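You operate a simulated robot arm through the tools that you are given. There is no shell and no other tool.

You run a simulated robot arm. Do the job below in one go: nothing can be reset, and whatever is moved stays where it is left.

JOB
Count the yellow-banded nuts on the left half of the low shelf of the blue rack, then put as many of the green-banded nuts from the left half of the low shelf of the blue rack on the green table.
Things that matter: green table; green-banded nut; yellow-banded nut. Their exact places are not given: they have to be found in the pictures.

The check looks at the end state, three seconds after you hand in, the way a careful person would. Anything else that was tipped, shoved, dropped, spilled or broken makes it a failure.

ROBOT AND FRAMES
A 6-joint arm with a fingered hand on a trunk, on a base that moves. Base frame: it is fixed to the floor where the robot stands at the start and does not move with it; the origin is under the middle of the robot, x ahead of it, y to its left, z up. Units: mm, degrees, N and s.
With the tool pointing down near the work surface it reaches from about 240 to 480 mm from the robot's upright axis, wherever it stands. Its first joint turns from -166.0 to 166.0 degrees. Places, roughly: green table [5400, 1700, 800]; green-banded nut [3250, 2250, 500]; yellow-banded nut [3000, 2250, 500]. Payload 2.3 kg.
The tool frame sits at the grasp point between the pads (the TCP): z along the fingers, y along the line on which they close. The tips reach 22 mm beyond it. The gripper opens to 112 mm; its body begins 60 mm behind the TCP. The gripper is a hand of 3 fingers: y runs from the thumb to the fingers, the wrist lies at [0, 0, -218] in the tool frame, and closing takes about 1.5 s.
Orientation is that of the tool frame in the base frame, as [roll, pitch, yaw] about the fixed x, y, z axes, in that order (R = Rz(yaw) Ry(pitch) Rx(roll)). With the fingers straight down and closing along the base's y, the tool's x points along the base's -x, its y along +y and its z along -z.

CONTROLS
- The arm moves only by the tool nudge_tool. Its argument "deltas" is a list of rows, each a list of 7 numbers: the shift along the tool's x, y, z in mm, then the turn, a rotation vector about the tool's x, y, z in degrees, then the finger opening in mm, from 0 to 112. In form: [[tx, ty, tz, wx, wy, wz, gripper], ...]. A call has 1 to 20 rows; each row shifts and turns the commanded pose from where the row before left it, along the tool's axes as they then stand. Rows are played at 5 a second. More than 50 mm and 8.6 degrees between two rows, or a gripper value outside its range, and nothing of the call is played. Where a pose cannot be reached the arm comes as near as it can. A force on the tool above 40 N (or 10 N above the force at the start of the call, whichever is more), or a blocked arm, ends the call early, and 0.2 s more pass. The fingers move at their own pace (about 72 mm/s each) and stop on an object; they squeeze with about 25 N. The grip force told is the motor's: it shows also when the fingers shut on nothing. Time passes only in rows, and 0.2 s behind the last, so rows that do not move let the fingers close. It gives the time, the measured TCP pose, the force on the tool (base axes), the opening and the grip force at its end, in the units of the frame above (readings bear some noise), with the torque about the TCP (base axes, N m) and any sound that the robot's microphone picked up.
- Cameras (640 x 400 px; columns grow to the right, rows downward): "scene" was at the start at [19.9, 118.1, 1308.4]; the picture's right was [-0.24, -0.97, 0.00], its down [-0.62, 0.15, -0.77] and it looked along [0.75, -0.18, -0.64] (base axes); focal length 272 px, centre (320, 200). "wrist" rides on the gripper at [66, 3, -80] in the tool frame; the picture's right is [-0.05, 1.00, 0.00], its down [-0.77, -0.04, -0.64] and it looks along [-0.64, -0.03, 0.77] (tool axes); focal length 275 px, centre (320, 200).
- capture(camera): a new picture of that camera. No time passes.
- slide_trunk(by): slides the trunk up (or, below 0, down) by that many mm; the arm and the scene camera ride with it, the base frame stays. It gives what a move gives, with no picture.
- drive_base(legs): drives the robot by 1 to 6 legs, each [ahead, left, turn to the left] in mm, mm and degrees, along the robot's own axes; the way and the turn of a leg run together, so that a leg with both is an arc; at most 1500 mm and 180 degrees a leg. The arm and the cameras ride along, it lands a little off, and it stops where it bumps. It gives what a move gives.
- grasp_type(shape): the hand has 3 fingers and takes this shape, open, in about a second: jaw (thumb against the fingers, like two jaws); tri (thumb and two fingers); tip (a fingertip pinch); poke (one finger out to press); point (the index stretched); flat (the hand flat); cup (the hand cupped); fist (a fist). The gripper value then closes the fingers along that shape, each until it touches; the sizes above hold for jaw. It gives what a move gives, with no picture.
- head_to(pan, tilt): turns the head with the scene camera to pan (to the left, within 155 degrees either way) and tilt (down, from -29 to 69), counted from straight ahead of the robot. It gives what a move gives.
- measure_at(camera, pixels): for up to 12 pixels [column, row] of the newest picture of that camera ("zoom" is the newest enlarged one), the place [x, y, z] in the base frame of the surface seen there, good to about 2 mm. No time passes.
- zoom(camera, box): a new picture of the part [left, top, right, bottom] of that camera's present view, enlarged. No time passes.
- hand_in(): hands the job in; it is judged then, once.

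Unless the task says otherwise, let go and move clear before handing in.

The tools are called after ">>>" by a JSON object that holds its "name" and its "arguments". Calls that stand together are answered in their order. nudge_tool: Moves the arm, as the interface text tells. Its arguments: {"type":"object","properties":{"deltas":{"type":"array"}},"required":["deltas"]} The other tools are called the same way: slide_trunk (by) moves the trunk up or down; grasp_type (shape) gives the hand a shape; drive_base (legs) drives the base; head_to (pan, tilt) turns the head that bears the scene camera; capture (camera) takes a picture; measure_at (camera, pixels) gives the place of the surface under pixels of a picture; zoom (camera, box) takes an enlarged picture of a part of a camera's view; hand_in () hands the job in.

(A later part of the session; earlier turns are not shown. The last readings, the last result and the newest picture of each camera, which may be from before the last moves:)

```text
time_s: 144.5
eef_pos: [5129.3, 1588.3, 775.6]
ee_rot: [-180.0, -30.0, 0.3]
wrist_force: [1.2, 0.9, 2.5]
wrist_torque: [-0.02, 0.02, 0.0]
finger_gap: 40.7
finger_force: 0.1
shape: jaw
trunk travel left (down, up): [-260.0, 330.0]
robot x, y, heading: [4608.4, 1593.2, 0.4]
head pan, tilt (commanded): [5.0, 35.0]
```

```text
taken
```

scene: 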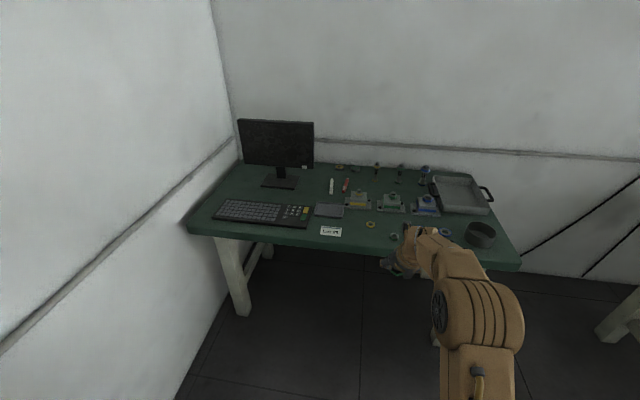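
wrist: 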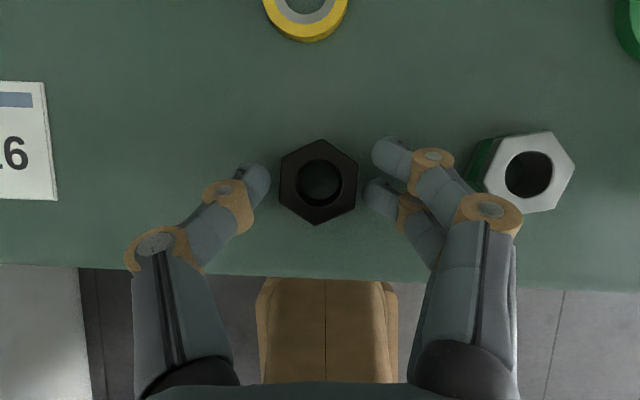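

The black nut rests on the table at (318,180), free of the fingers. I'll lift straight up.

>>> {"name": "nudge_tool", "arguments": {"deltas": [[2.5, 0, -4.3, 0, 0, 0, 42], [5, 0, -8.7, 0, 0, 0, 42], [10, 0, -17.3, 0, 0, 0, 42], [15, 0, -26, 0, 0, 0, 54], [15, 0, -26, 0, 0, 0, 64], [0, 0, 0, 0, 0, 0, 64]]}}

>>> {"name": "capture", "arguments": {"camera": "wrist"}}

>>> {"name": "measure_at", "arguments": {"camera": "wrist", "pixels": [[120, 140], [110, 190], [318, 170], [470, 165], [200, 200], [200, 150], [200, 100]]}}

```text
time_s: 145.9
eef_pos: [5129.2, 1587.2, 870.3]
ee_rot: [180.0, -30.0, 0.4]
wrist_force: [-0.1, -0.9, -0.2]
wrist_torque: [0.0, 0.03, 0.02]
finger_gap: 63.4
finger_force: 0.1
shape: jaw
trunk travel left (down, up): [-260.0, 330.0]
robot x, y, heading: [4604.5, 1599.5, 0.1]
head pan, tilt (commanded): [5.0, 35.0]
```

```text
taken
```

wrist: 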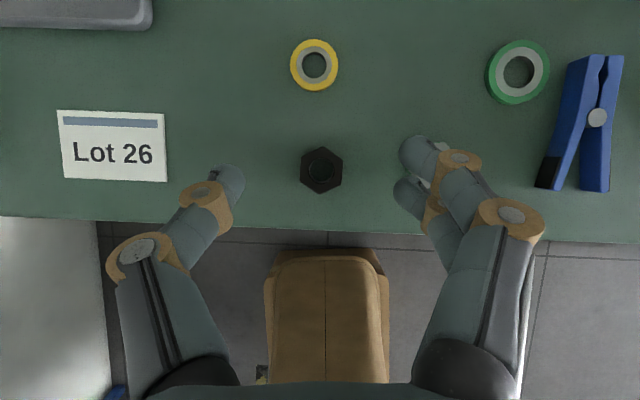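

```text
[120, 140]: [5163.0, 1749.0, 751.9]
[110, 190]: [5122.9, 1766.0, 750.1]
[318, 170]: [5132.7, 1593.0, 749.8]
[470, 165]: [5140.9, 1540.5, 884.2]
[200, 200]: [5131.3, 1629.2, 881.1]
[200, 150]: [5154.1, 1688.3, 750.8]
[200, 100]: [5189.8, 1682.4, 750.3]
```

Both nuts stand on the table (black at (321,170)); the card's right edge is at y≈1714, so the third nut can go at about (5135, 1664). I'll drive back to the rack for the green-banded nut at (2722, 2292).

>>> {"name": "drive_base", "arguments": {"legs": [[-310, 0, 0], [-800, -100, 0], [-800, -95, 0], [0, 0, 86]]}}

>>> {"name": "slide_trunk", "arguments": {"by": -235}}

>>> {"name": "head_to", "arguments": {"pan": 0, "tilt": 40}}

>>> {"name": "capture", "arguments": {"camera": "scene"}}

```text
time_s: 159.5
eef_pos: [2734.3, 1914.5, 869.0]
ee_rot: [179.9, -30.0, 86.8]
wrist_force: [0.3, -0.2, 1.0]
wrist_torque: [0.01, -0.02, -0.01]
finger_gap: 63.5
finger_force: 0.1
shape: jaw
trunk travel left (down, up): [-260.0, 330.0]
robot x, y, heading: [2690.3, 1392.7, 86.7]
head pan, tilt (commanded): [5.0, 35.0]
```

```text
time_s: 162.0
eef_pos: [2735.3, 1914.0, 635.4]
ee_rot: [180.0, -30.0, 86.8]
wrist_force: [-0.6, 0.5, 0.4]
wrist_torque: [0.01, 0.01, 0.01]
finger_gap: 63.6
finger_force: 0.0
shape: jaw
trunk travel left (down, up): [-25.0, 565.0]
robot x, y, heading: [2694.1, 1391.8, 86.6]
head pan, tilt (commanded): [5.0, 35.0]
```

```text
time_s: 162.6
eef_pos: [2735.7, 1913.6, 634.1]
ee_rot: [180.0, -30.0, 86.8]
wrist_force: [0.4, 0.7, -0.7]
wrist_torque: [0.01, 0.02, -0.01]
finger_gap: 63.7
finger_force: 0.0
shape: jaw
trunk travel left (down, up): [-25.0, 565.0]
robot x, y, heading: [2697.8, 1394.2, 86.7]
head pan, tilt (commanded): [0.0, 40.0]
```

```text
taken
```

scene: 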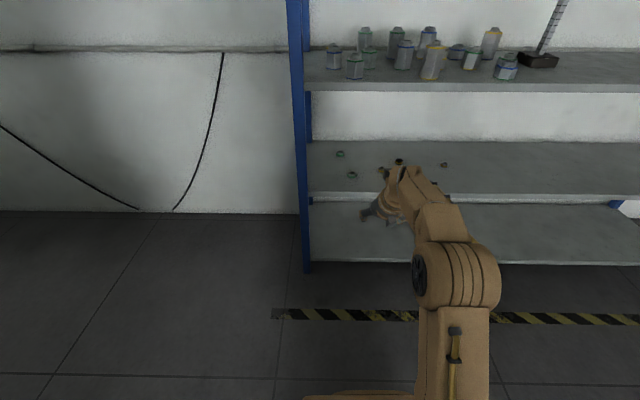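

The nut to fetch is at (352,175), with the left post well clear to its left. I'll lower the arm 60 mm and drive 270 mm ahead, 33 mm left, then look down with the wrist camera.

>>> {"name": "nudge_tool", "arguments": {"deltas": [[-10, 0, 17.3, 0, 0, 0, 64], [-10, 0, 17.3, 0, 0, 0, 64], [-9, 0, 15.6, 0, 0, 0, 64], [0, 0, 0, 0, 0, 0, 64]]}}

>>> {"name": "drive_base", "arguments": {"legs": [[270, 33, 0]]}}

>>> {"name": "capture", "arguments": {"camera": "wrist"}}

```text
time_s: 163.6
eef_pos: [2736.4, 1914.7, 576.6]
ee_rot: [-180.0, -30.0, 86.8]
wrist_force: [0.2, -0.6, 0.0]
wrist_torque: [0.0, 0.03, 0.01]
finger_gap: 63.4
finger_force: 0.1
shape: jaw
trunk travel left (down, up): [-25.0, 565.0]
robot x, y, heading: [2694.8, 1395.6, 86.7]
head pan, tilt (commanded): [0.0, 40.0]
```

```text
time_s: 165.5
eef_pos: [2717.8, 2180.9, 577.1]
ee_rot: [179.9, -30.1, 86.8]
wrist_force: [1.2, -0.4, -0.8]
wrist_torque: [0.02, 0.0, -0.01]
finger_gap: 63.2
finger_force: 0.1
shape: jaw
trunk travel left (down, up): [-25.0, 565.0]
robot x, y, heading: [2673.3, 1656.0, 86.8]
head pan, tilt (commanded): [0.0, 40.0]
```

```text
taken
```

wrist: 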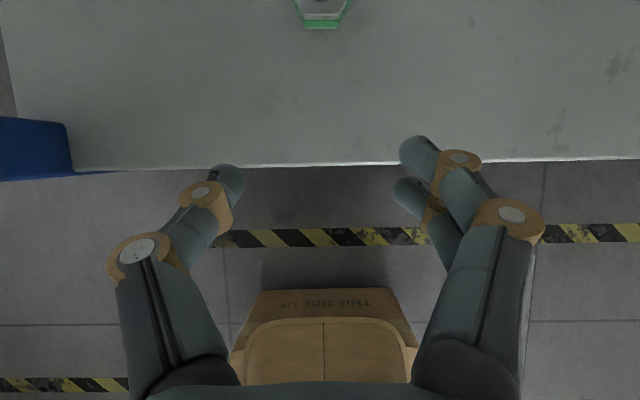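

The nut is straight ahead at the top edge (323,12); the left post is at (40,150). I'll measure both before closing in.

>>> {"name": "measure_at", "arguments": {"camera": "wrist", "pixels": [[323, 15], [323, 25], [303, 8], [345, 8], [68, 140], [323, 160], [110, 150]]}}

```text
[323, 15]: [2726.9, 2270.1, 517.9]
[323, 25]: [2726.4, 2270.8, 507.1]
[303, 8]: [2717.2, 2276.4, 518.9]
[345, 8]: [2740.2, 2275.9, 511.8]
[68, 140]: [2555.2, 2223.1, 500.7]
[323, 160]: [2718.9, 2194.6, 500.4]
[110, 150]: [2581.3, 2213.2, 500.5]
```

The nut's front face is at y≈2270 with centre about (2727, 2287). I'll drive 85 mm ahead and 3 mm right, then look straight down on it.

>>> {"name": "drive_base", "arguments": {"legs": [[85, -3, 0]]}}

>>> {"name": "capture", "arguments": {"camera": "wrist"}}

>>> {"name": "zoom", "arguments": {"camera": "wrist", "box": [250, 80, 410, 180]}}

```text
time_s: 166.6
eef_pos: [2724.1, 2265.3, 576.7]
ee_rot: [179.9, -30.0, 86.9]
wrist_force: [0.0, 0.2, -0.2]
wrist_torque: [-0.03, 0.02, -0.01]
finger_gap: 63.5
finger_force: 0.1
shape: jaw
trunk travel left (down, up): [-25.0, 565.0]
robot x, y, heading: [2682.1, 1743.9, 86.6]
head pan, tilt (commanded): [0.0, 40.0]
```

```text
taken
```

wrist: 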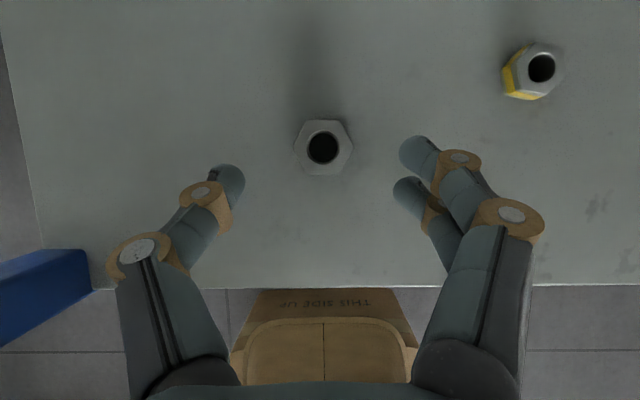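

```text
4.00 times, centred on (330, 130) of wrist
```

zoom: 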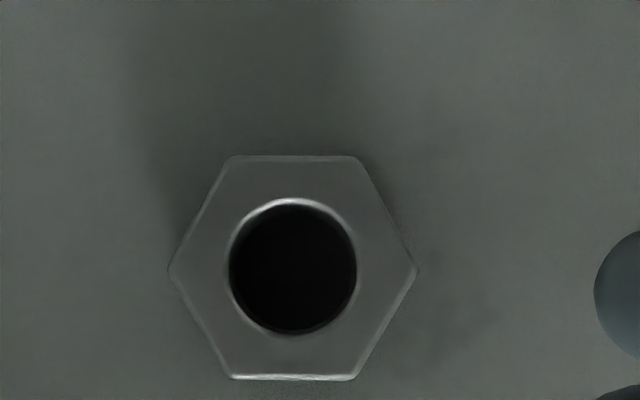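

The nut's corners face the jaws here (corners at (170,270) and (415,270) in the zoom), so I should turn the hand 30° about the vertical to meet the flats. First I'll measure its centre.

>>> {"name": "measure_at", "arguments": {"camera": "zoom", "pixels": [[178, 270], [408, 270], [238, 165], [347, 370], [350, 165], [236, 370]]}}

>>> {"name": "measure_at", "arguments": {"camera": "wrist", "pixels": [[540, 68], [85, 250], [95, 290]]}}

```text
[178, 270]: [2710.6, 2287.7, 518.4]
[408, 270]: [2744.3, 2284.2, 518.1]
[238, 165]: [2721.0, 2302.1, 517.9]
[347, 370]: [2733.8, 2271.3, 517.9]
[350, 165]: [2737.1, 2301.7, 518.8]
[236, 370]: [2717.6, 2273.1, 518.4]
```

```text
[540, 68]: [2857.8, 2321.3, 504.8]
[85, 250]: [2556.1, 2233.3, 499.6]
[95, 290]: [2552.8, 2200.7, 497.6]
```

Centre is (2727.4, 2286.7), and a 27° counter-clockwise turn about the vertical brings the jaws onto the flats. I'll do that turn at this safe height, then shift over the nut and look.

>>> {"name": "nudge_tool", "arguments": {"deltas": [[0, 0, 0, 3.4, 0, -5.89, 64], [0, 0, 0, 3.4, 0, -5.89, 64], [0, 0, 0, 3.4, 0, -5.89, 64], [0, 0, 0, 3.4, 0, -5.89, 64], [10.5, 11.7, 6.1, 0, 0, 0, 60], [0, 0, 0, 0, 0, 0, 60]]}}

>>> {"name": "capture", "arguments": {"camera": "wrist"}}

>>> {"name": "capture", "arguments": {"camera": "scene"}}

```text
time_s: 168.0
eef_pos: [2730.4, 2281.1, 577.4]
ee_rot: [-180.0, -30.0, 114.2]
wrist_force: [0.6, 0.3, -0.3]
wrist_torque: [0.0, 0.01, -0.03]
finger_gap: 60.7
finger_force: 0.0
shape: jaw
trunk travel left (down, up): [-25.0, 565.0]
robot x, y, heading: [2684.1, 1743.5, 86.4]
head pan, tilt (commanded): [0.0, 40.0]
```

```text
taken
```

wrist: 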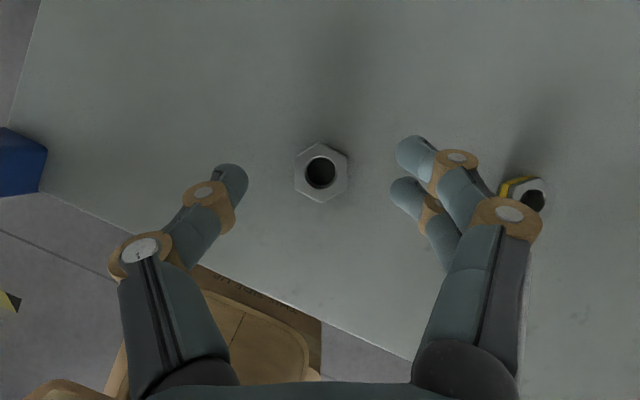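

```text
taken
```

scene: 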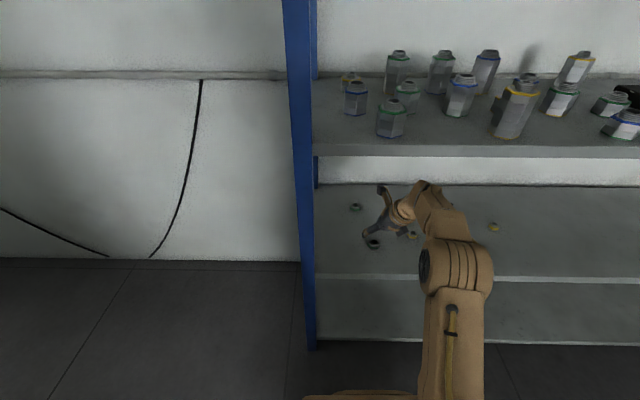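

The flats now face the jaws at (321,172); the yellow nut at (525,190) is about 109 mm off to the side and below my knuckles. I'll descend 46 mm, narrowing the opening to 54 mm.

>>> {"name": "nudge_tool", "arguments": {"deltas": [[-5.5, 0, 9.5, 0, 0, 0, 56], [-6, 0, 10.4, 0, 0, 0, 54], [-6, 0, 10.4, 0, 0, 0, 54], [-5.5, 0, 9.5, 0, 0, 0, 54], [0, 0, 0, 0, 0, 0, 54]]}}

>>> {"name": "capture", "arguments": {"camera": "wrist"}}

```text
time_s: 169.2
eef_pos: [2731.1, 2281.2, 530.1]
ee_rot: [180.0, -30.1, 114.1]
wrist_force: [-0.4, -0.6, -0.8]
wrist_torque: [-0.01, -0.03, 0.0]
finger_gap: 54.4
finger_force: 0.1
shape: jaw
trunk travel left (down, up): [-25.0, 565.0]
robot x, y, heading: [2681.8, 1738.9, 86.6]
head pan, tilt (commanded): [0.0, 40.0]
```

```text
taken
```

wrist: 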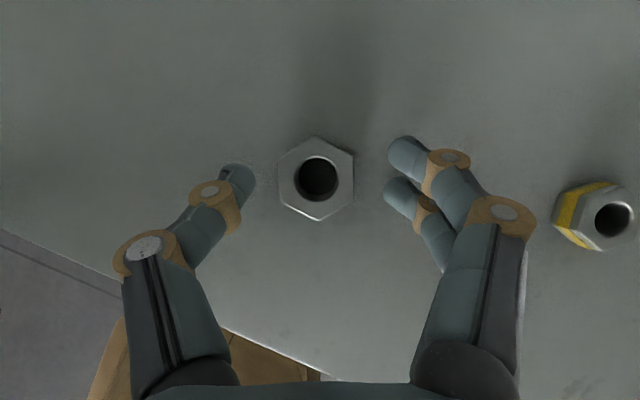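

The nut at (316,178) sits just as in the last good grasp, and the yellow nut (595,215) is clear. I'll go 3.5 mm lower and close.

>>> {"name": "nudge_tool", "arguments": {"deltas": [[-1, -0.8, 1.73, 0, 0, 0, 54], [-0.75, 0, 1.3, 0, 0, 0, 50], [0, 0, 0, 0, 0, 0, 44], [0, 0, 0, 0, 0, 0, 38], [0, 0, 0, 0, 0, 0, 32], [0, 0, 0, 0, 0, 0, 26], [0, 0, 0, 0, 0, 0, 20], [0, 0, 0, 0, 0, 0, 14], [0, 0, 0, 0, 0, 0, 10]]}}

>>> {"name": "capture", "arguments": {"camera": "wrist"}}

```text
time_s: 171.2
eef_pos: [2729.6, 2281.4, 527.4]
ee_rot: [180.0, -30.0, 114.0]
wrist_force: [-0.1, 0.4, 1.2]
wrist_torque: [0.0, -0.01, 0.0]
finger_gap: 26.2
finger_force: 25.0
shape: jaw
trunk travel left (down, up): [-25.0, 565.0]
robot x, y, heading: [2682.4, 1743.4, 86.7]
head pan, tilt (commanded): [0.0, 40.0]
```

```text
taken
```

wrist: 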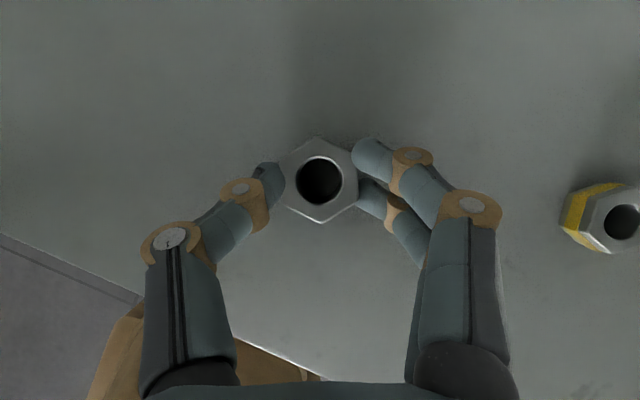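

The grip is firm (25 N, 26 mm gap) with the nut at (320,180) held on its flats. I'll lift 45 mm slowly.

>>> {"name": "nudge_tool", "arguments": {"deltas": [[0, 0, 0, 0, 0, 0, 10], [2, 0, -3.5, 0, 0, 0, 10], [4, 0, -6.9, 0, 0, 0, 10], [5, 0, -8.7, 0, 0, 0, 10], [6, 0, -10.4, 0, 0, 0, 10], [6, 0, -10.4, 0, 0, 0, 10], [0, 0, 0, 0, 0, 0, 10]]}}

>>> {"name": "capture", "arguments": {"camera": "wrist"}}

```text
time_s: 172.8
eef_pos: [2729.5, 2280.7, 572.8]
ee_rot: [-180.0, -30.0, 114.1]
wrist_force: [-0.5, 0.4, -1.0]
wrist_torque: [0.03, 0.02, 0.0]
finger_gap: 24.6
finger_force: 25.1
shape: jaw
trunk travel left (down, up): [-25.0, 565.0]
robot x, y, heading: [2679.1, 1744.4, 87.0]
head pan, tilt (commanded): [0.0, 40.0]
```

```text
taken
```

wrist: 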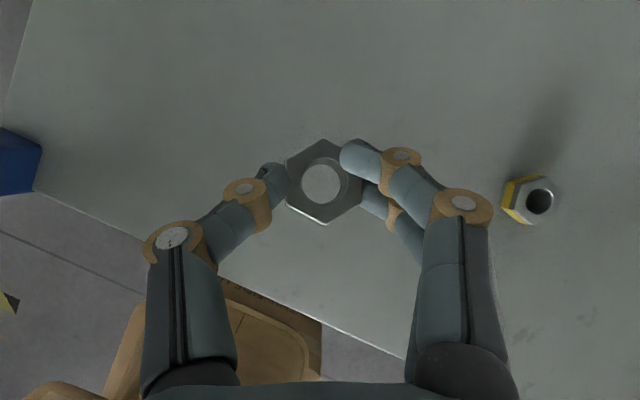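

The nut came up, though the upper finger at (360,158) seems to have slid onto its top edge. I'll zoom to judge the grip before moving.

>>> {"name": "zoom", "arguments": {"camera": "wrist", "box": [240, 120, 400, 240]}}

>>> {"name": "nudge_tool", "arguments": {"deltas": [[0, 0, 0, 0, 0, 0, 10], [0, 0, 0, 0, 0, 0, 10], [0, 0, 0, 0, 0, 0, 10], [0, 0, 0, 0, 0, 0, 10]]}}

>>> {"name": "zoom", "arguments": {"camera": "wrist", "box": [240, 120, 400, 240]}}

```text
3.33 times, centred on (320, 180) of wrist
```

zoom: 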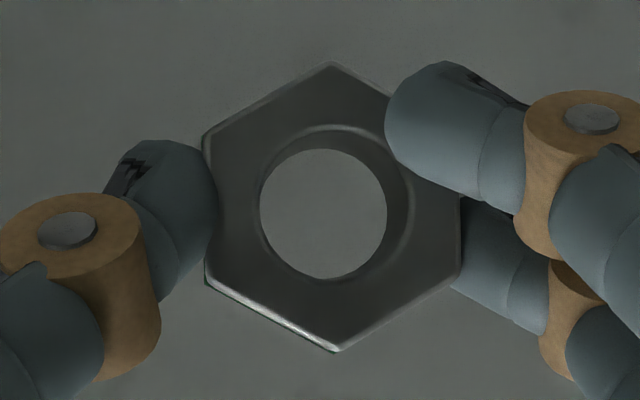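

```text
time_s: 173.8
eef_pos: [2729.3, 2279.4, 572.5]
ee_rot: [-180.0, -30.0, 114.2]
wrist_force: [0.4, 0.0, -0.5]
wrist_torque: [0.01, 0.04, 0.02]
finger_gap: 24.4
finger_force: 24.9
shape: jaw
trunk travel left (down, up): [-25.0, 565.0]
robot x, y, heading: [2683.2, 1744.4, 86.9]
head pan, tilt (commanded): [0.0, 40.0]
```

```text
3.33 times, centred on (320, 180) of wrist
```

zoom: 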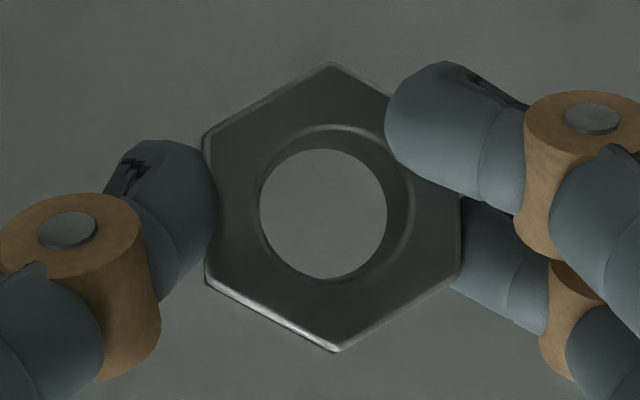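

The grip is steady over a second, but the upper finger rides on the nut's rim. To be safe I'll set the nut back down and re-grip 2 mm lower.

>>> {"name": "nudge_tool", "arguments": {"deltas": [[-6, 0, 10.4, 0, 0, 0, 10], [-6, 0, 10.4, 0, 0, 0, 10], [-5, 0, 8.7, 0, 0, 0, 10], [-3, 0, 5.2, 0, 0, 0, 10], [0, 0, 0, 0, 0, 0, 10]]}}

>>> {"name": "nudge_tool", "arguments": {"deltas": [[-0.75, 0, 1.3, 0, 0, 0, 10], [-0.75, 0, 1.3, 0, 0, 0, 10], [-0.75, 0, 1.3, 0, 0, 0, 10], [0, 0, 0, 0, 0, 0, 10]]}}

```text
time_s: 175.0
eef_pos: [2728.9, 2281.2, 532.0]
ee_rot: [-179.9, -30.0, 114.0]
wrist_force: [-0.8, 0.5, -0.8]
wrist_torque: [-0.01, 0.02, -0.01]
finger_gap: 24.0
finger_force: 25.0
shape: jaw
trunk travel left (down, up): [-25.0, 565.0]
robot x, y, heading: [2683.1, 1745.2, 86.5]
head pan, tilt (commanded): [0.0, 40.0]
```

```text
time_s: 176.0
eef_pos: [2729.3, 2280.8, 529.1]
ee_rot: [179.9, -30.2, 114.1]
wrist_force: [-1.6, -1.2, 13.7]
wrist_torque: [0.2, -0.1, 0.01]
finger_gap: 24.6
finger_force: 25.0
shape: jaw
trunk travel left (down, up): [-25.0, 565.0]
robot x, y, heading: [2685.2, 1741.9, 86.8]
head pan, tilt (commanded): [0.0, 40.0]
```

The nut is back on the shelf (13.7 N). I'll open, and look.

>>> {"name": "nudge_tool", "arguments": {"deltas": [[0.4, 0, -0.7, 0, 0, 0, 20], [0, 0, 0, 0, 0, 0, 28], [0, 0, 0, 0, 0, 0, 36], [0, 0, 0, 0, 0, 0, 44], [0, 0, 0, 0, 0, 0, 50], [0, 0, 0, 0, 0, 0, 50]]}}

>>> {"name": "capture", "arguments": {"camera": "wrist"}}

```text
time_s: 177.4
eef_pos: [2729.2, 2280.9, 528.4]
ee_rot: [180.0, -30.0, 114.0]
wrist_force: [-0.4, -0.2, 0.0]
wrist_torque: [0.0, 0.0, -0.02]
finger_gap: 49.4
finger_force: 0.1
shape: jaw
trunk travel left (down, up): [-25.0, 565.0]
robot x, y, heading: [2682.0, 1745.1, 86.7]
head pan, tilt (commanded): [0.0, 40.0]
```

```text
taken
```

wrist: 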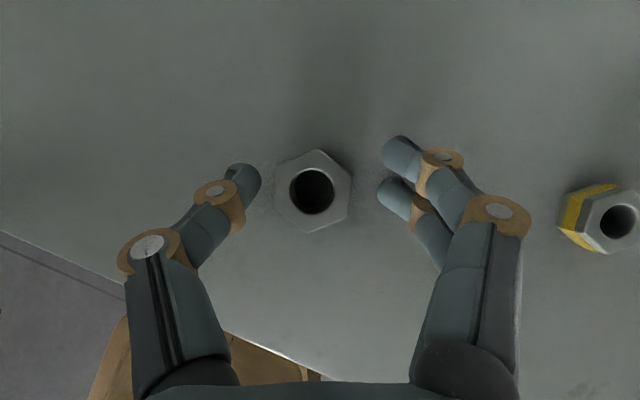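

The nut is now at (313,190), about 4 mm nearer and 1.5 mm to the left. I'll shift back 4 mm, left 1.5 mm, and lower about 3 mm until touching.

>>> {"name": "nudge_tool", "arguments": {"deltas": [[-3.5, -1.8, -2, 0, 0, 0, 50], [-0.75, 0, 1.3, 0, 0, 0, 50], [-0.6, 0, 1.05, 0, 0, 0, 50], [0, 0, 0, 0, 0, 0, 50]]}}

>>> {"name": "capture", "arguments": {"camera": "wrist"}}

```text
time_s: 178.4
eef_pos: [2730.3, 2277.2, 526.8]
ee_rot: [179.9, -30.0, 114.1]
wrist_force: [-1.4, 0.6, 1.3]
wrist_torque: [0.05, -0.06, 0.0]
finger_gap: 49.4
finger_force: 0.1
shape: jaw
trunk travel left (down, up): [-25.0, 565.0]
robot x, y, heading: [2684.6, 1744.6, 86.6]
head pan, tilt (commanded): [0.0, 40.0]
```

```text
taken
```

wrist: 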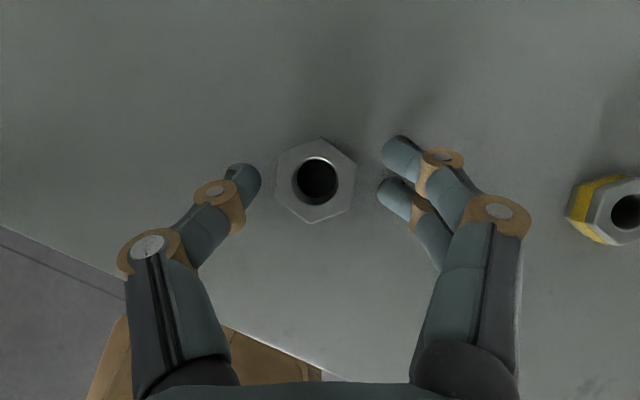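

It is just touching (≈1 N) with the nut centred at (315,180). I'll press 0.8 mm lower and close.

>>> {"name": "nudge_tool", "arguments": {"deltas": [[-0.4, 0, 0.7, 0, 0, 0, 48], [0, 0, 0, 0, 0, 0, 42], [0, 0, 0, 0, 0, 0, 36], [0, 0, 0, 0, 0, 0, 31], [0, 0, 0, 0, 0, 0, 26], [0, 0, 0, 0, 0, 0, 20], [0, 0, 0, 0, 0, 0, 14], [0, 0, 0, 0, 0, 0, 10]]}}

>>> {"name": "capture", "arguments": {"camera": "wrist"}}

```text
time_s: 180.2
eef_pos: [2730.2, 2275.6, 524.0]
ee_rot: [-179.9, -30.0, 114.0]
wrist_force: [0.3, 0.4, 4.0]
wrist_torque: [0.0, -0.11, -0.01]
finger_gap: 24.0
finger_force: 25.3
shape: jaw
trunk travel left (down, up): [-25.0, 565.0]
robot x, y, heading: [2685.9, 1744.6, 87.0]
head pan, tilt (commanded): [0.0, 40.0]
```

```text
taken
```

wrist: 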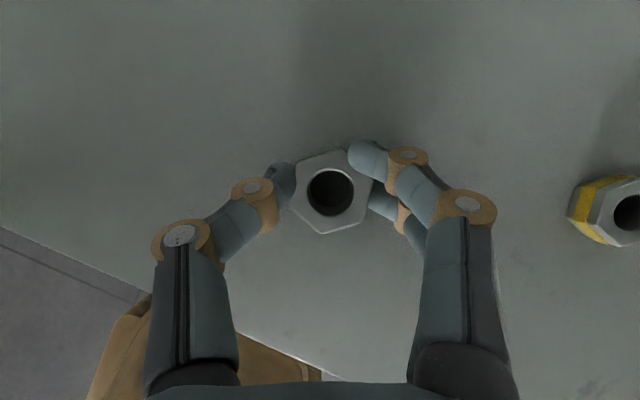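

The nut turned and shifted to (333,190), with the upper finger on its rim again. I'll release, lift, and reduce the tilt to about 12° so all three fingers reach lower on its sides — this nut is near enough to the shelf edge for that.

>>> {"name": "nudge_tool", "arguments": {"deltas": [[0, 0, 0, 0, 0, 0, 20], [0, 0, 0, 0, 0, 0, 28], [0, 0, 0, 0, 0, 0, 36], [0, 0, 0, 0, 0, 0, 46], [0, 0, 0, 0, 0, 0, 56], [0, 0, 0, 0, 0, 0, 60]]}}

>>> {"name": "nudge_tool", "arguments": {"deltas": [[2.5, 0, -4.3, 0, 0, 0, 60], [5, 0, -8.7, 0, 0, 0, 60], [8, 0, -13.9, 0, 0, 0, 60], [10, 0, -17.3, 0, 0, 0, 60], [0, 0, 0, 0, 0, 0, 60]]}}

>>> {"name": "capture", "arguments": {"camera": "wrist"}}

```text
time_s: 181.6
eef_pos: [2729.5, 2276.1, 526.0]
ee_rot: [179.9, -30.0, 114.1]
wrist_force: [-2.1, 0.3, 4.2]
wrist_torque: [0.05, -0.07, 0.02]
finger_gap: 57.1
finger_force: 0.1
shape: jaw
trunk travel left (down, up): [-25.0, 565.0]
robot x, y, heading: [2681.0, 1743.6, 86.7]
head pan, tilt (commanded): [0.0, 40.0]
```

```text
time_s: 182.8
eef_pos: [2729.4, 2275.7, 576.9]
ee_rot: [179.9, -30.1, 114.1]
wrist_force: [0.9, 0.6, -0.5]
wrist_torque: [-0.01, 0.07, 0.02]
finger_gap: 59.5
finger_force: 0.0
shape: jaw
trunk travel left (down, up): [-25.0, 565.0]
robot x, y, heading: [2685.5, 1741.4, 86.9]
head pan, tilt (commanded): [0.0, 40.0]
```

```text
taken
```

wrist: 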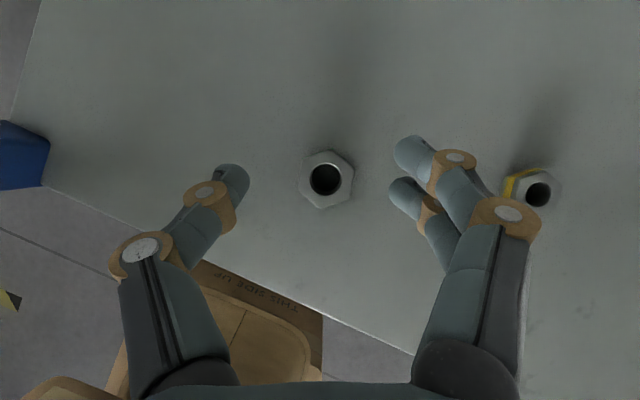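

The nut is at (326,180), upright. I'll drive 60 mm ahead while bringing the arm back by the same amount, then cut the tilt by 18°.

>>> {"name": "drive_base", "arguments": {"legs": [[60, 0, 0]]}}

>>> {"name": "nudge_tool", "arguments": {"deltas": [[-15.4, -9.2, -8.9, 0, 0, 0, 60], [-15.4, -9.2, -8.9, 0, 0, 0, 60], [-15.4, -9.2, -8.9, 0, 0, 0, 60], [0, 0, 0, 0, -6, 0, 60], [0, 0, 0, 0, -6, 0, 60], [0, 0, 0, 0, -6, 0, 60], [0, 0, 0, 0, 0, 0, 60]]}}

>>> {"name": "capture", "arguments": {"camera": "wrist"}}

>>> {"name": "capture", "arguments": {"camera": "scene"}}

```text
time_s: 183.8
eef_pos: [2733.2, 2335.8, 577.7]
ee_rot: [179.9, -30.0, 114.0]
wrist_force: [-0.2, 0.3, 0.4]
wrist_torque: [0.01, 0.0, -0.02]
finger_gap: 59.5
finger_force: 0.0
shape: jaw
trunk travel left (down, up): [-25.0, 565.0]
robot x, y, heading: [2685.3, 1805.2, 87.0]
head pan, tilt (commanded): [0.0, 40.0]
```

```text
time_s: 185.4
eef_pos: [2731.0, 2275.9, 576.8]
ee_rot: [180.0, -11.9, 114.0]
wrist_force: [-0.3, -0.8, 0.2]
wrist_torque: [-0.02, -0.03, 0.04]
finger_gap: 59.3
finger_force: 0.1
shape: jaw
trunk travel left (down, up): [-25.0, 565.0]
robot x, y, heading: [2685.3, 1806.5, 86.9]
head pan, tilt (commanded): [0.0, 40.0]
```

```text
taken
```

wrist: 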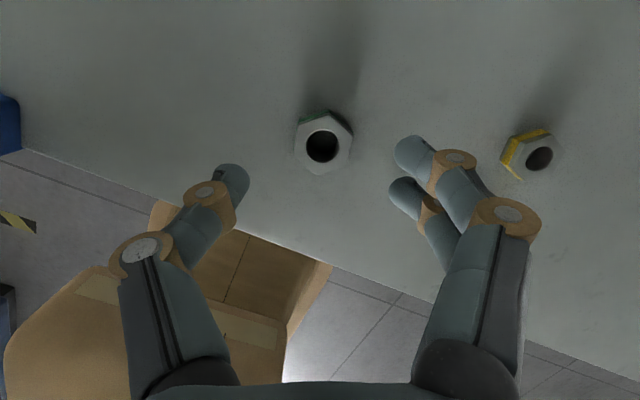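

```text
taken
```

scene: 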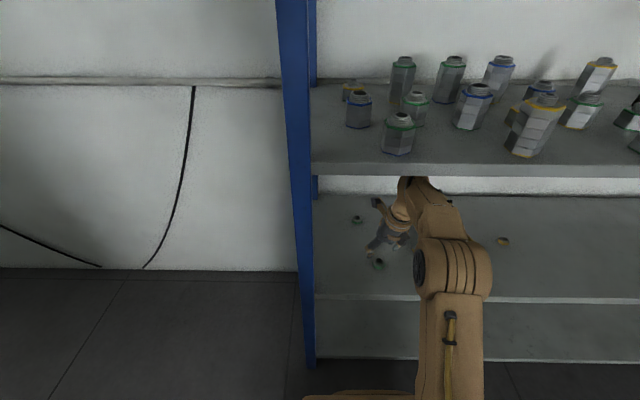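

The wrist now sits just under the upper shelf's edge at (410,182). I'll measure that clearance and the nut's corners before going down.

>>> {"name": "measure_at", "arguments": {"camera": "scene", "pixels": [[408, 183], [425, 185], [440, 195], [400, 190], [360, 176], [360, 168], [500, 172]]}}

>>> {"name": "zoom", "arguments": {"camera": "wrist", "box": [250, 90, 410, 190]}}

>>> {"name": "measure_at", "arguments": {"camera": "zoom", "pixels": [[330, 105], [285, 330], [190, 130], [410, 300], [410, 180], [190, 280], [290, 230]]}}

```text
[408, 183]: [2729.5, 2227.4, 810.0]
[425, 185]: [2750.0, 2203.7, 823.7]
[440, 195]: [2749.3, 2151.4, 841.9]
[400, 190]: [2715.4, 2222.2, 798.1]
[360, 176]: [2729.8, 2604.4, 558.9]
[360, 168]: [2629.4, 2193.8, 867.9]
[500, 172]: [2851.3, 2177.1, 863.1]
```

```text
4.00 times, centred on (330, 140) of wrist
```

zoom: 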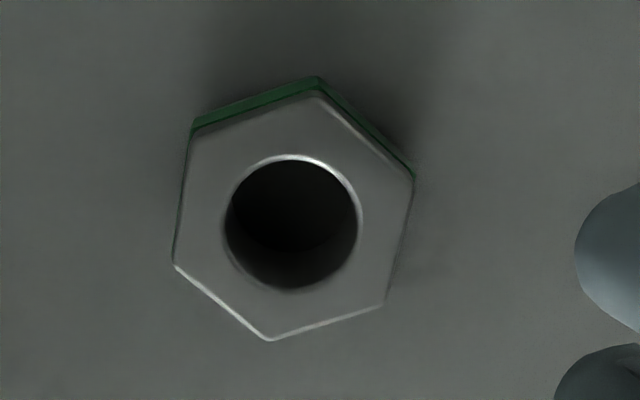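

```text
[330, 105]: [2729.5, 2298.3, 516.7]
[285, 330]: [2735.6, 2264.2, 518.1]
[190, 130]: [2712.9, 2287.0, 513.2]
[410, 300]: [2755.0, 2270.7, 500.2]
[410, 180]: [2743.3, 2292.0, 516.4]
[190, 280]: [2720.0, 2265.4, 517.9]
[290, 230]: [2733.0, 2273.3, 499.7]
```

There is about 25 mm between the wrist top (z≈824) and the upper shelf, so I won't rise further in this posture. The nut's flats are turned about 8° clockwise from the jaws; I'll rotate −8° about the vertical and re-measure.

>>> {"name": "nudge_tool", "arguments": {"deltas": [[0, 0, 0, -0.83, 0, 3.9, 60], [0, 0, 0, -0.83, 0, 3.9, 60], [0, 0, 0, 0, 0, 0, 60]]}}

>>> {"name": "zoom", "arguments": {"camera": "wrist", "box": [250, 90, 410, 190]}}

>>> {"name": "measure_at", "arguments": {"camera": "zoom", "pixels": [[290, 105], [290, 325], [190, 150], [390, 280], [390, 160], [190, 270]]}}

```text
time_s: 186.2
eef_pos: [2730.0, 2275.7, 576.9]
ee_rot: [-179.9, -11.9, 106.0]
wrist_force: [-0.2, -0.8, -0.4]
wrist_torque: [0.0, -0.01, 0.03]
finger_gap: 59.4
finger_force: 0.0
shape: jaw
trunk travel left (down, up): [-25.0, 565.0]
robot x, y, heading: [2685.4, 1803.7, 86.7]
head pan, tilt (commanded): [0.0, 40.0]
```

```text
4.00 times, centred on (330, 140) of wrist
```

zoom: 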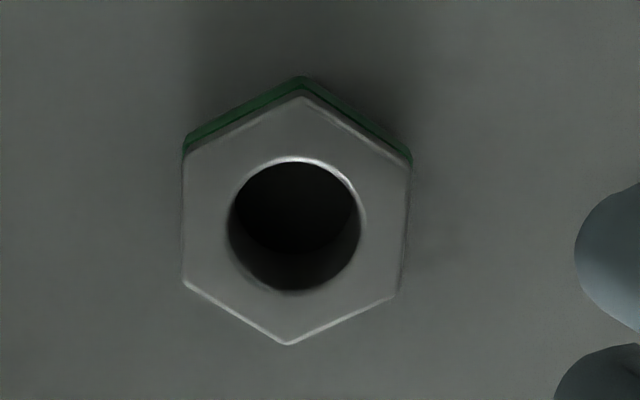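

```text
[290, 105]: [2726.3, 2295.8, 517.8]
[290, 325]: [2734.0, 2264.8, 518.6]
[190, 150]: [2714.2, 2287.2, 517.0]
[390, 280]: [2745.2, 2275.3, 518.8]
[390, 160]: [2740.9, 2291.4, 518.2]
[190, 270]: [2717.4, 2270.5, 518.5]
```

The flats are now parallel to the jaws; centre (2729.7, 2280.9). I'll shift about 2 mm back, 1 mm right and descend 45 mm.

>>> {"name": "nudge_tool", "arguments": {"deltas": [[-2.3, 1.1, -0.5, 0, 0, 0, 58], [-2.5, 0, 11.7, 0, 0, 0, 54], [-2.5, 0, 11.7, 0, 0, 0, 54], [-2.5, 0, 11.7, 0, 0, 0, 54], [-1.9, 0, 8.8, 0, 0, 0, 54], [0, 0, 0, 0, 0, 0, 54]]}}

>>> {"name": "capture", "arguments": {"camera": "wrist"}}

```text
time_s: 187.6
eef_pos: [2730.4, 2273.5, 532.5]
ee_rot: [180.0, -12.0, 105.9]
wrist_force: [0.2, -0.7, 0.2]
wrist_torque: [-0.04, 0.0, 0.0]
finger_gap: 54.7
finger_force: 0.1
shape: jaw
trunk travel left (down, up): [-25.0, 565.0]
robot x, y, heading: [2685.6, 1804.3, 86.8]
head pan, tilt (commanded): [0.0, 40.0]
```

```text
taken
```

wrist: 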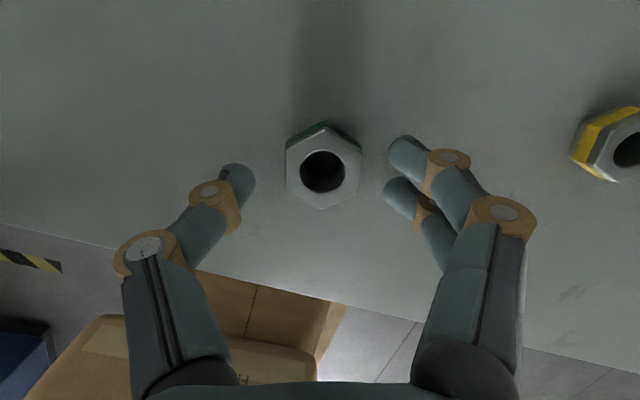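

The nut (323,168) is well centred between the jaws. I'll lower in small steps until the fingertips touch.

>>> {"name": "nudge_tool", "arguments": {"deltas": [[-0.4, 0, 1.96, 0, 0, 0, 54], [-0.4, 0, 1.96, 0, 0, 0, 54], [0, 0, 0, 0, 0, 0, 54]]}}

>>> {"name": "nudge_tool", "arguments": {"deltas": [[-0.3, 0, 1.47, 0, 0, 0, 54], [-0.2, 0, 0.98, 0, 0, 0, 54], [0, 0, 0, 0, 0, 0, 54]]}}

>>> {"name": "capture", "arguments": {"camera": "wrist"}}

```text
time_s: 188.4
eef_pos: [2731.1, 2273.2, 529.5]
ee_rot: [-179.9, -12.0, 105.9]
wrist_force: [-0.6, 0.0, -0.9]
wrist_torque: [-0.01, -0.03, 0.0]
finger_gap: 54.6
finger_force: 0.0
shape: jaw
trunk travel left (down, up): [-25.0, 565.0]
robot x, y, heading: [2691.2, 1801.0, 87.0]
head pan, tilt (commanded): [0.0, 40.0]
```

```text
time_s: 189.2
eef_pos: [2731.0, 2272.7, 524.7]
ee_rot: [-180.0, -11.9, 106.0]
wrist_force: [-0.5, -0.2, -0.2]
wrist_torque: [-0.01, 0.01, 0.0]
finger_gap: 54.5
finger_force: 0.0
shape: jaw
trunk travel left (down, up): [-25.0, 565.0]
robot x, y, heading: [2688.4, 1798.1, 87.0]
head pan, tilt (commanded): [0.0, 40.0]
```

```text
taken
```

wrist: 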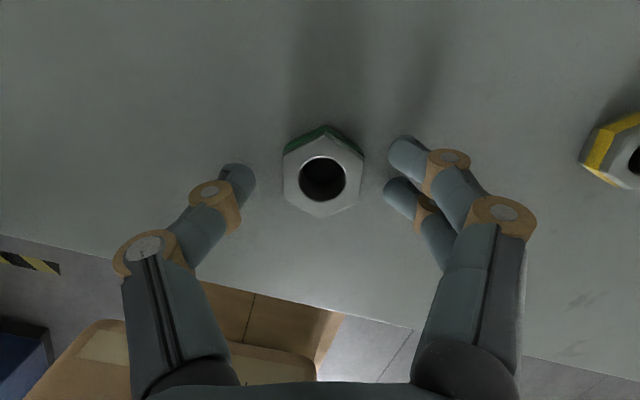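

Still no contact at z≈525. I'll go 1.5 mm lower and then close on the nut.

>>> {"name": "nudge_tool", "arguments": {"deltas": [[-0.3, 0, 1.47, 0, 0, 0, 54], [0, 0, 0, 0, 0, 0, 54]]}}

>>> {"name": "nudge_tool", "arguments": {"deltas": [[0, 0, 0, 0, 0, 0, 48], [0, 0, 0, 0, 0, 0, 42], [0, 0, 0, 0, 0, 0, 36], [0, 0, 0, 0, 0, 0, 31], [0, 0, 0, 0, 0, 0, 26], [0, 0, 0, 0, 0, 0, 20], [0, 0, 0, 0, 0, 0, 14], [0, 0, 0, 0, 0, 0, 10]]}}

>>> {"name": "capture", "arguments": {"camera": "wrist"}}

```text
time_s: 189.8
eef_pos: [2729.3, 2274.0, 524.7]
ee_rot: [179.9, -12.0, 106.0]
wrist_force: [0.4, 0.2, 4.8]
wrist_torque: [0.01, -0.19, -0.04]
finger_gap: 54.8
finger_force: 0.1
shape: jaw
trunk travel left (down, up): [-25.0, 565.0]
robot x, y, heading: [2684.1, 1803.9, 86.8]
head pan, tilt (commanded): [0.0, 40.0]
```

```text
time_s: 191.6
eef_pos: [2730.3, 2273.5, 523.7]
ee_rot: [-180.0, -12.0, 106.0]
wrist_force: [-1.3, -0.1, 0.2]
wrist_torque: [-0.01, -0.04, 0.01]
finger_gap: 27.6
finger_force: 25.1
shape: jaw
trunk travel left (down, up): [-25.0, 565.0]
robot x, y, heading: [2685.1, 1798.7, 87.0]
head pan, tilt (commanded): [0.0, 40.0]
```

```text
taken
```

wrist: 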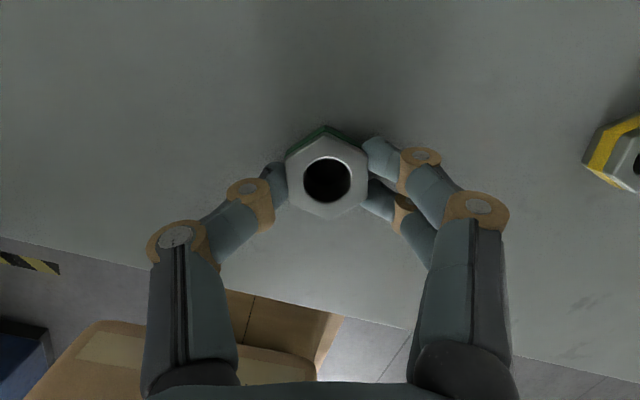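

All three fingers now press on the nut's sides (gap 27.6 mm, 25 N). I'll lift 28 mm — staying under the upper shelf — and check.

>>> {"name": "nudge_tool", "arguments": {"deltas": [[0, 0, 0, 0, 0, 0, 10], [0.8, 0, -3.9, 0, 0, 0, 10], [1.5, 0, -6.9, 0, 0, 0, 10], [1.8, 0, -8.4, 0, 0, 0, 10], [1.8, 0, -8.4, 0, 0, 0, 10], [0, 0, 0, 0, 0, 0, 10]]}}

>>> {"name": "capture", "arguments": {"camera": "wrist"}}

```text
time_s: 193.0
eef_pos: [2731.2, 2273.9, 552.5]
ee_rot: [-179.9, -12.1, 106.1]
wrist_force: [-0.3, -0.1, -0.8]
wrist_torque: [0.0, 0.03, 0.01]
finger_gap: 27.8
finger_force: 24.9
shape: jaw
trunk travel left (down, up): [-25.0, 565.0]
robot x, y, heading: [2687.5, 1804.7, 87.0]
head pan, tilt (commanded): [0.0, 40.0]
```

```text
taken
```

wrist: 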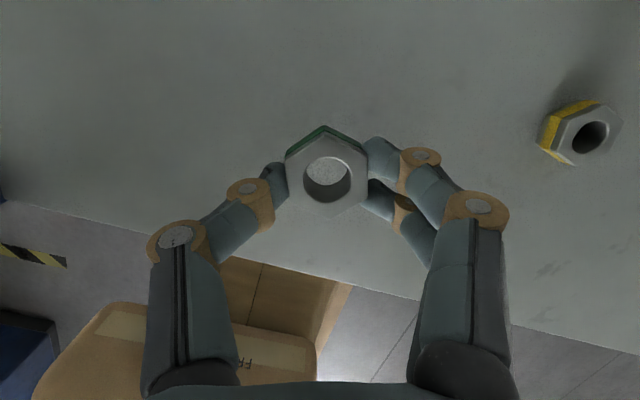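

The nut is solidly held with all fingers on it. I'll back out 420 mm, raise the trunk 380 mm, turn right and drive toward the table in legs.

>>> {"name": "drive_base", "arguments": {"legs": [[-420, 0, 0]]}}

>>> {"name": "slide_trunk", "arguments": {"by": 380}}

>>> {"name": "drive_base", "arguments": {"legs": [[0, 0, -87], [800, 145, 0], [850, 145, 0]]}}

>>> {"name": "capture", "arguments": {"camera": "wrist"}}

```text
time_s: 195.6
eef_pos: [2707.9, 1847.3, 551.3]
ee_rot: [179.9, -11.9, 106.0]
wrist_force: [0.6, -0.3, -0.7]
wrist_torque: [0.0, -0.03, 0.0]
finger_gap: 27.9
finger_force: 25.3
shape: jaw
trunk travel left (down, up): [-25.0, 565.0]
robot x, y, heading: [2664.7, 1377.0, 86.7]
head pan, tilt (commanded): [0.0, 40.0]
```

```text
time_s: 199.3
eef_pos: [2706.4, 1845.9, 932.2]
ee_rot: [-179.9, -12.0, 106.0]
wrist_force: [-0.8, -0.2, -1.4]
wrist_torque: [-0.03, -0.02, -0.01]
finger_gap: 27.9
finger_force: 24.8
shape: jaw
trunk travel left (down, up): [-405.0, 185.0]
robot x, y, heading: [2658.7, 1378.5, 86.7]
head pan, tilt (commanded): [0.0, 40.0]
```

```text
time_s: 211.6
eef_pos: [4795.8, 1644.4, 932.0]
ee_rot: [180.0, -12.0, 19.6]
wrist_force: [0.2, -1.4, -1.0]
wrist_torque: [0.0, -0.03, 0.0]
finger_gap: 27.4
finger_force: 25.3
shape: jaw
trunk travel left (down, up): [-405.0, 185.0]
robot x, y, heading: [4327.3, 1659.9, 0.3]
head pan, tilt (commanded): [0.0, 40.0]
```

```text
taken
```

wrist: 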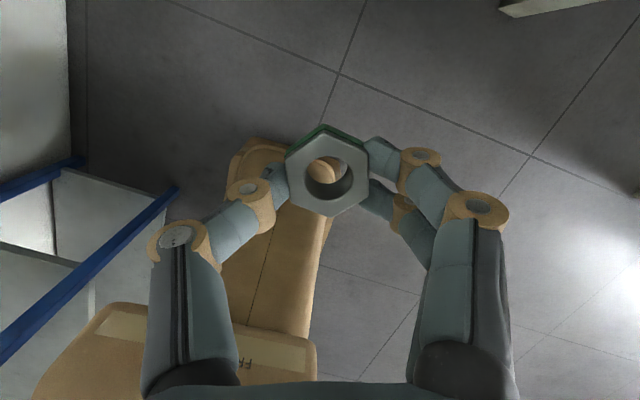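

The nut is still firmly held. TCP is at (4796, 1644, 932); I'll drive 337 mm ahead and 16 mm left to be above the third spot and look down.

>>> {"name": "drive_base", "arguments": {"legs": [[337, 16, 0]]}}

>>> {"name": "nudge_tool", "arguments": {"deltas": [[0, 0, 0, -1.36, 0, 6.39, 10], [0, 0, 0, -1.36, 0, 6.39, 10], [0, 0, 0, -1.36, 0, 6.39, 10], [0, 0, 0, 0, 0, 0, 10]]}}

>>> {"name": "capture", "arguments": {"camera": "wrist"}}

```text
time_s: 213.8
eef_pos: [5127.7, 1661.1, 932.6]
ee_rot: [180.0, -12.0, 19.4]
wrist_force: [-0.1, 0.2, -1.4]
wrist_torque: [0.01, 0.02, -0.01]
finger_gap: 27.2
finger_force: 24.9
shape: jaw
trunk travel left (down, up): [-405.0, 185.0]
robot x, y, heading: [4655.8, 1675.9, 0.2]
head pan, tilt (commanded): [0.0, 40.0]
```

```text
time_s: 214.8
eef_pos: [5128.0, 1660.8, 931.1]
ee_rot: [-180.0, -11.9, -0.3]
wrist_force: [-0.3, -0.4, -0.5]
wrist_torque: [-0.01, 0.02, 0.0]
finger_gap: 27.2
finger_force: 24.5
shape: jaw
trunk travel left (down, up): [-405.0, 185.0]
robot x, y, heading: [4653.0, 1678.7, 0.2]
head pan, tilt (commanded): [0.0, 40.0]
```

```text
taken
```

wrist: 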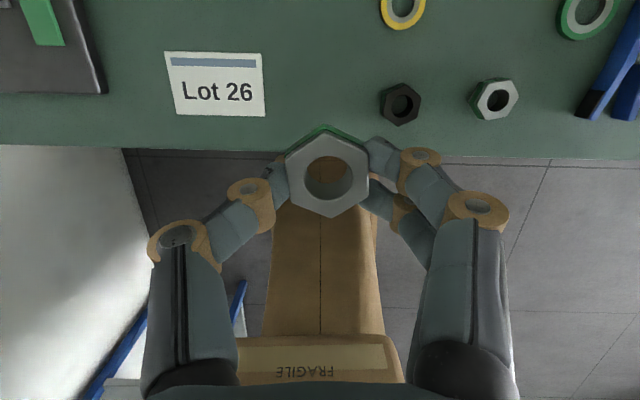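

From above: card at (213,83), black nut (400,103), first nut (494,98). I'll measure them and the table's front edge to confirm the third spot at about (5137, 1661).

>>> {"name": "measure_at", "arguments": {"camera": "wrist", "pixels": [[264, 112], [264, 55], [400, 88], [400, 122], [381, 103], [420, 103], [300, 145], [420, 150], [494, 100], [320, 100]]}}

```text
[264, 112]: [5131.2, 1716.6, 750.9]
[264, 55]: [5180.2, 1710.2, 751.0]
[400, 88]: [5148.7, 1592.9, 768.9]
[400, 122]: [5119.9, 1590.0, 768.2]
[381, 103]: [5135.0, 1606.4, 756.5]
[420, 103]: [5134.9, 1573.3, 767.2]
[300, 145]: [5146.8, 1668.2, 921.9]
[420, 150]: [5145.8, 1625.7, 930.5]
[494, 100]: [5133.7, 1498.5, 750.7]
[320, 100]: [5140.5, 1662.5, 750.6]
```

The free gap runs from y≈1607 (black nut) to y≈1711 (card), so y≈1660 is right in its middle. I'll lower the trunk 125 mm.

>>> {"name": "slide_trunk", "arguments": {"by": -125}}

>>> {"name": "capture", "arguments": {"camera": "wrist"}}

```text
time_s: 216.3
eef_pos: [5128.8, 1659.4, 806.3]
ee_rot: [179.9, -12.0, -0.1]
wrist_force: [0.5, -0.2, -1.5]
wrist_torque: [-0.02, -0.01, -0.01]
finger_gap: 27.3
finger_force: 24.5
shape: jaw
trunk travel left (down, up): [-280.0, 310.0]
robot x, y, heading: [4651.2, 1684.5, 0.3]
head pan, tilt (commanded): [0.0, 40.0]
```

```text
taken
```

wrist: 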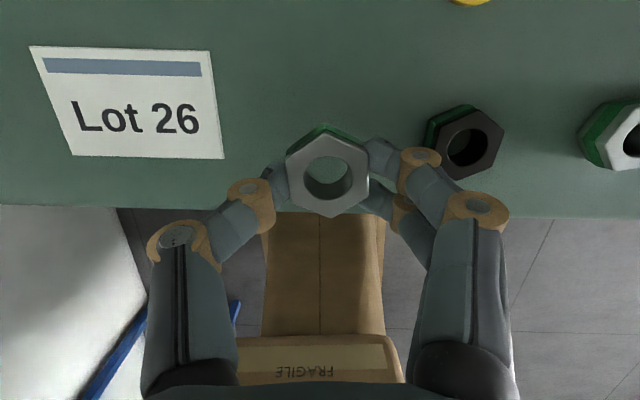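

The nut hangs between the card and the black nut with room on both sides. I'll descend 26 mm with 4 mm forward, then feel for the table.

>>> {"name": "nudge_tool", "arguments": {"deltas": [[3.9, 0, 0.8, 0, 0, 0, 10], [-1.9, 0, 8.8, 0, 0, 0, 10], [-1.9, 0, 8.8, 0, 0, 0, 10], [-1.6, 0, 7.8, 0, 0, 0, 10], [0, 0, 0, 0, 0, 0, 10]]}}

>>> {"name": "nudge_tool", "arguments": {"deltas": [[-0.3, 0, 1.47, 0, 0, 0, 10], [-0.3, 0, 1.47, 0, 0, 0, 10], [0, 0, 0, 0, 0, 0, 10]]}}

>>> {"name": "capture", "arguments": {"camera": "wrist"}}

```text
time_s: 217.5
eef_pos: [5132.2, 1661.5, 779.4]
ee_rot: [-179.9, -12.0, -0.2]
wrist_force: [-0.3, -0.2, -1.5]
wrist_torque: [-0.01, 0.04, 0.01]
finger_gap: 27.2
finger_force: 25.0
shape: jaw
trunk travel left (down, up): [-280.0, 310.0]
robot x, y, heading: [4656.1, 1680.1, 0.4]
head pan, tilt (commanded): [0.0, 40.0]
```

```text
time_s: 218.3
eef_pos: [5132.7, 1662.4, 777.3]
ee_rot: [179.9, -12.0, -0.3]
wrist_force: [-0.1, 0.0, -0.6]
wrist_torque: [0.0, 0.02, -0.07]
finger_gap: 27.0
finger_force: 25.4
shape: jaw
trunk travel left (down, up): [-280.0, 310.0]
robot x, y, heading: [4655.3, 1679.9, 0.0]
head pan, tilt (commanded): [0.0, 40.0]
```

```text
taken
```

wrist: 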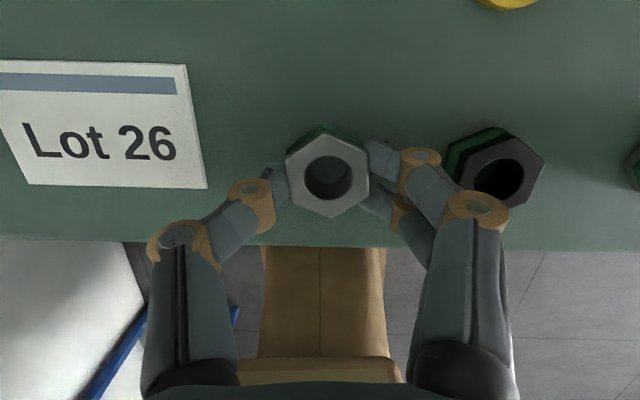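

No contact yet at z≈777. I'll continue down 1 mm at a time.

>>> {"name": "nudge_tool", "arguments": {"deltas": [[-0.2, 0, 0.98, 0, 0, 0, 10], [-0.2, 0, 0.98, 0, 0, 0, 10], [0, 0, 0, 0, 0, 0, 10]]}}

```text
time_s: 219.1
eef_pos: [5133.2, 1661.2, 775.9]
ee_rot: [180.0, -12.1, -0.2]
wrist_force: [-0.2, -0.1, -0.9]
wrist_torque: [0.02, 0.01, -0.01]
finger_gap: 27.3
finger_force: 25.3
shape: jaw
trunk travel left (down, up): [-280.0, 310.0]
robot x, y, heading: [4652.8, 1676.0, 0.0]
head pan, tilt (commanded): [0.0, 40.0]
```

>>> {"name": "nudge_tool", "arguments": {"deltas": [[-0.2, 0, 0.98, 0, 0, 0, 10], [-0.1, 0, 0.6, 0, 0, 0, 10], [0, 0, 0, 0, 0, 0, 10]]}}

```text
time_s: 219.9
eef_pos: [5132.5, 1662.3, 773.8]
ee_rot: [179.9, -12.0, -0.3]
wrist_force: [-0.1, 0.0, -0.9]
wrist_torque: [-0.02, 0.01, -0.01]
finger_gap: 27.0
finger_force: 25.0
shape: jaw
trunk travel left (down, up): [-280.0, 310.0]
robot x, y, heading: [4657.9, 1678.0, 0.2]
head pan, tilt (commanded): [0.0, 40.0]
```

Still free at z≈774; the table is very near. I'll continue in 0.7 mm steps.

>>> {"name": "nudge_tool", "arguments": {"deltas": [[-0.15, 0, 0.7, 0, 0, 0, 10], [0, 0, 0, 0, 0, 0, 10]]}}

>>> {"name": "nudge_tool", "arguments": {"deltas": [[-0.15, 0, 0.7, 0, 0, 0, 10], [0, 0, 0, 0, 0, 0, 10]]}}

```text
time_s: 220.5
eef_pos: [5133.4, 1660.7, 775.1]
ee_rot: [179.9, -12.0, -0.1]
wrist_force: [0.7, 0.1, 1.0]
wrist_torque: [-0.02, 0.0, 0.05]
finger_gap: 26.9
finger_force: 25.1
shape: jaw
trunk travel left (down, up): [-280.0, 310.0]
robot x, y, heading: [4656.7, 1678.4, 0.4]
head pan, tilt (commanded): [0.0, 40.0]
```

```text
time_s: 221.1
eef_pos: [5133.9, 1661.5, 773.8]
ee_rot: [179.9, -12.1, -0.1]
wrist_force: [2.0, 0.1, 5.5]
wrist_torque: [-0.12, -0.04, 0.03]
finger_gap: 27.5
finger_force: 24.9
shape: jaw
trunk travel left (down, up): [-280.0, 310.0]
robot x, y, heading: [4656.9, 1677.9, 0.3]
head pan, tilt (commanded): [0.0, 40.0]
```

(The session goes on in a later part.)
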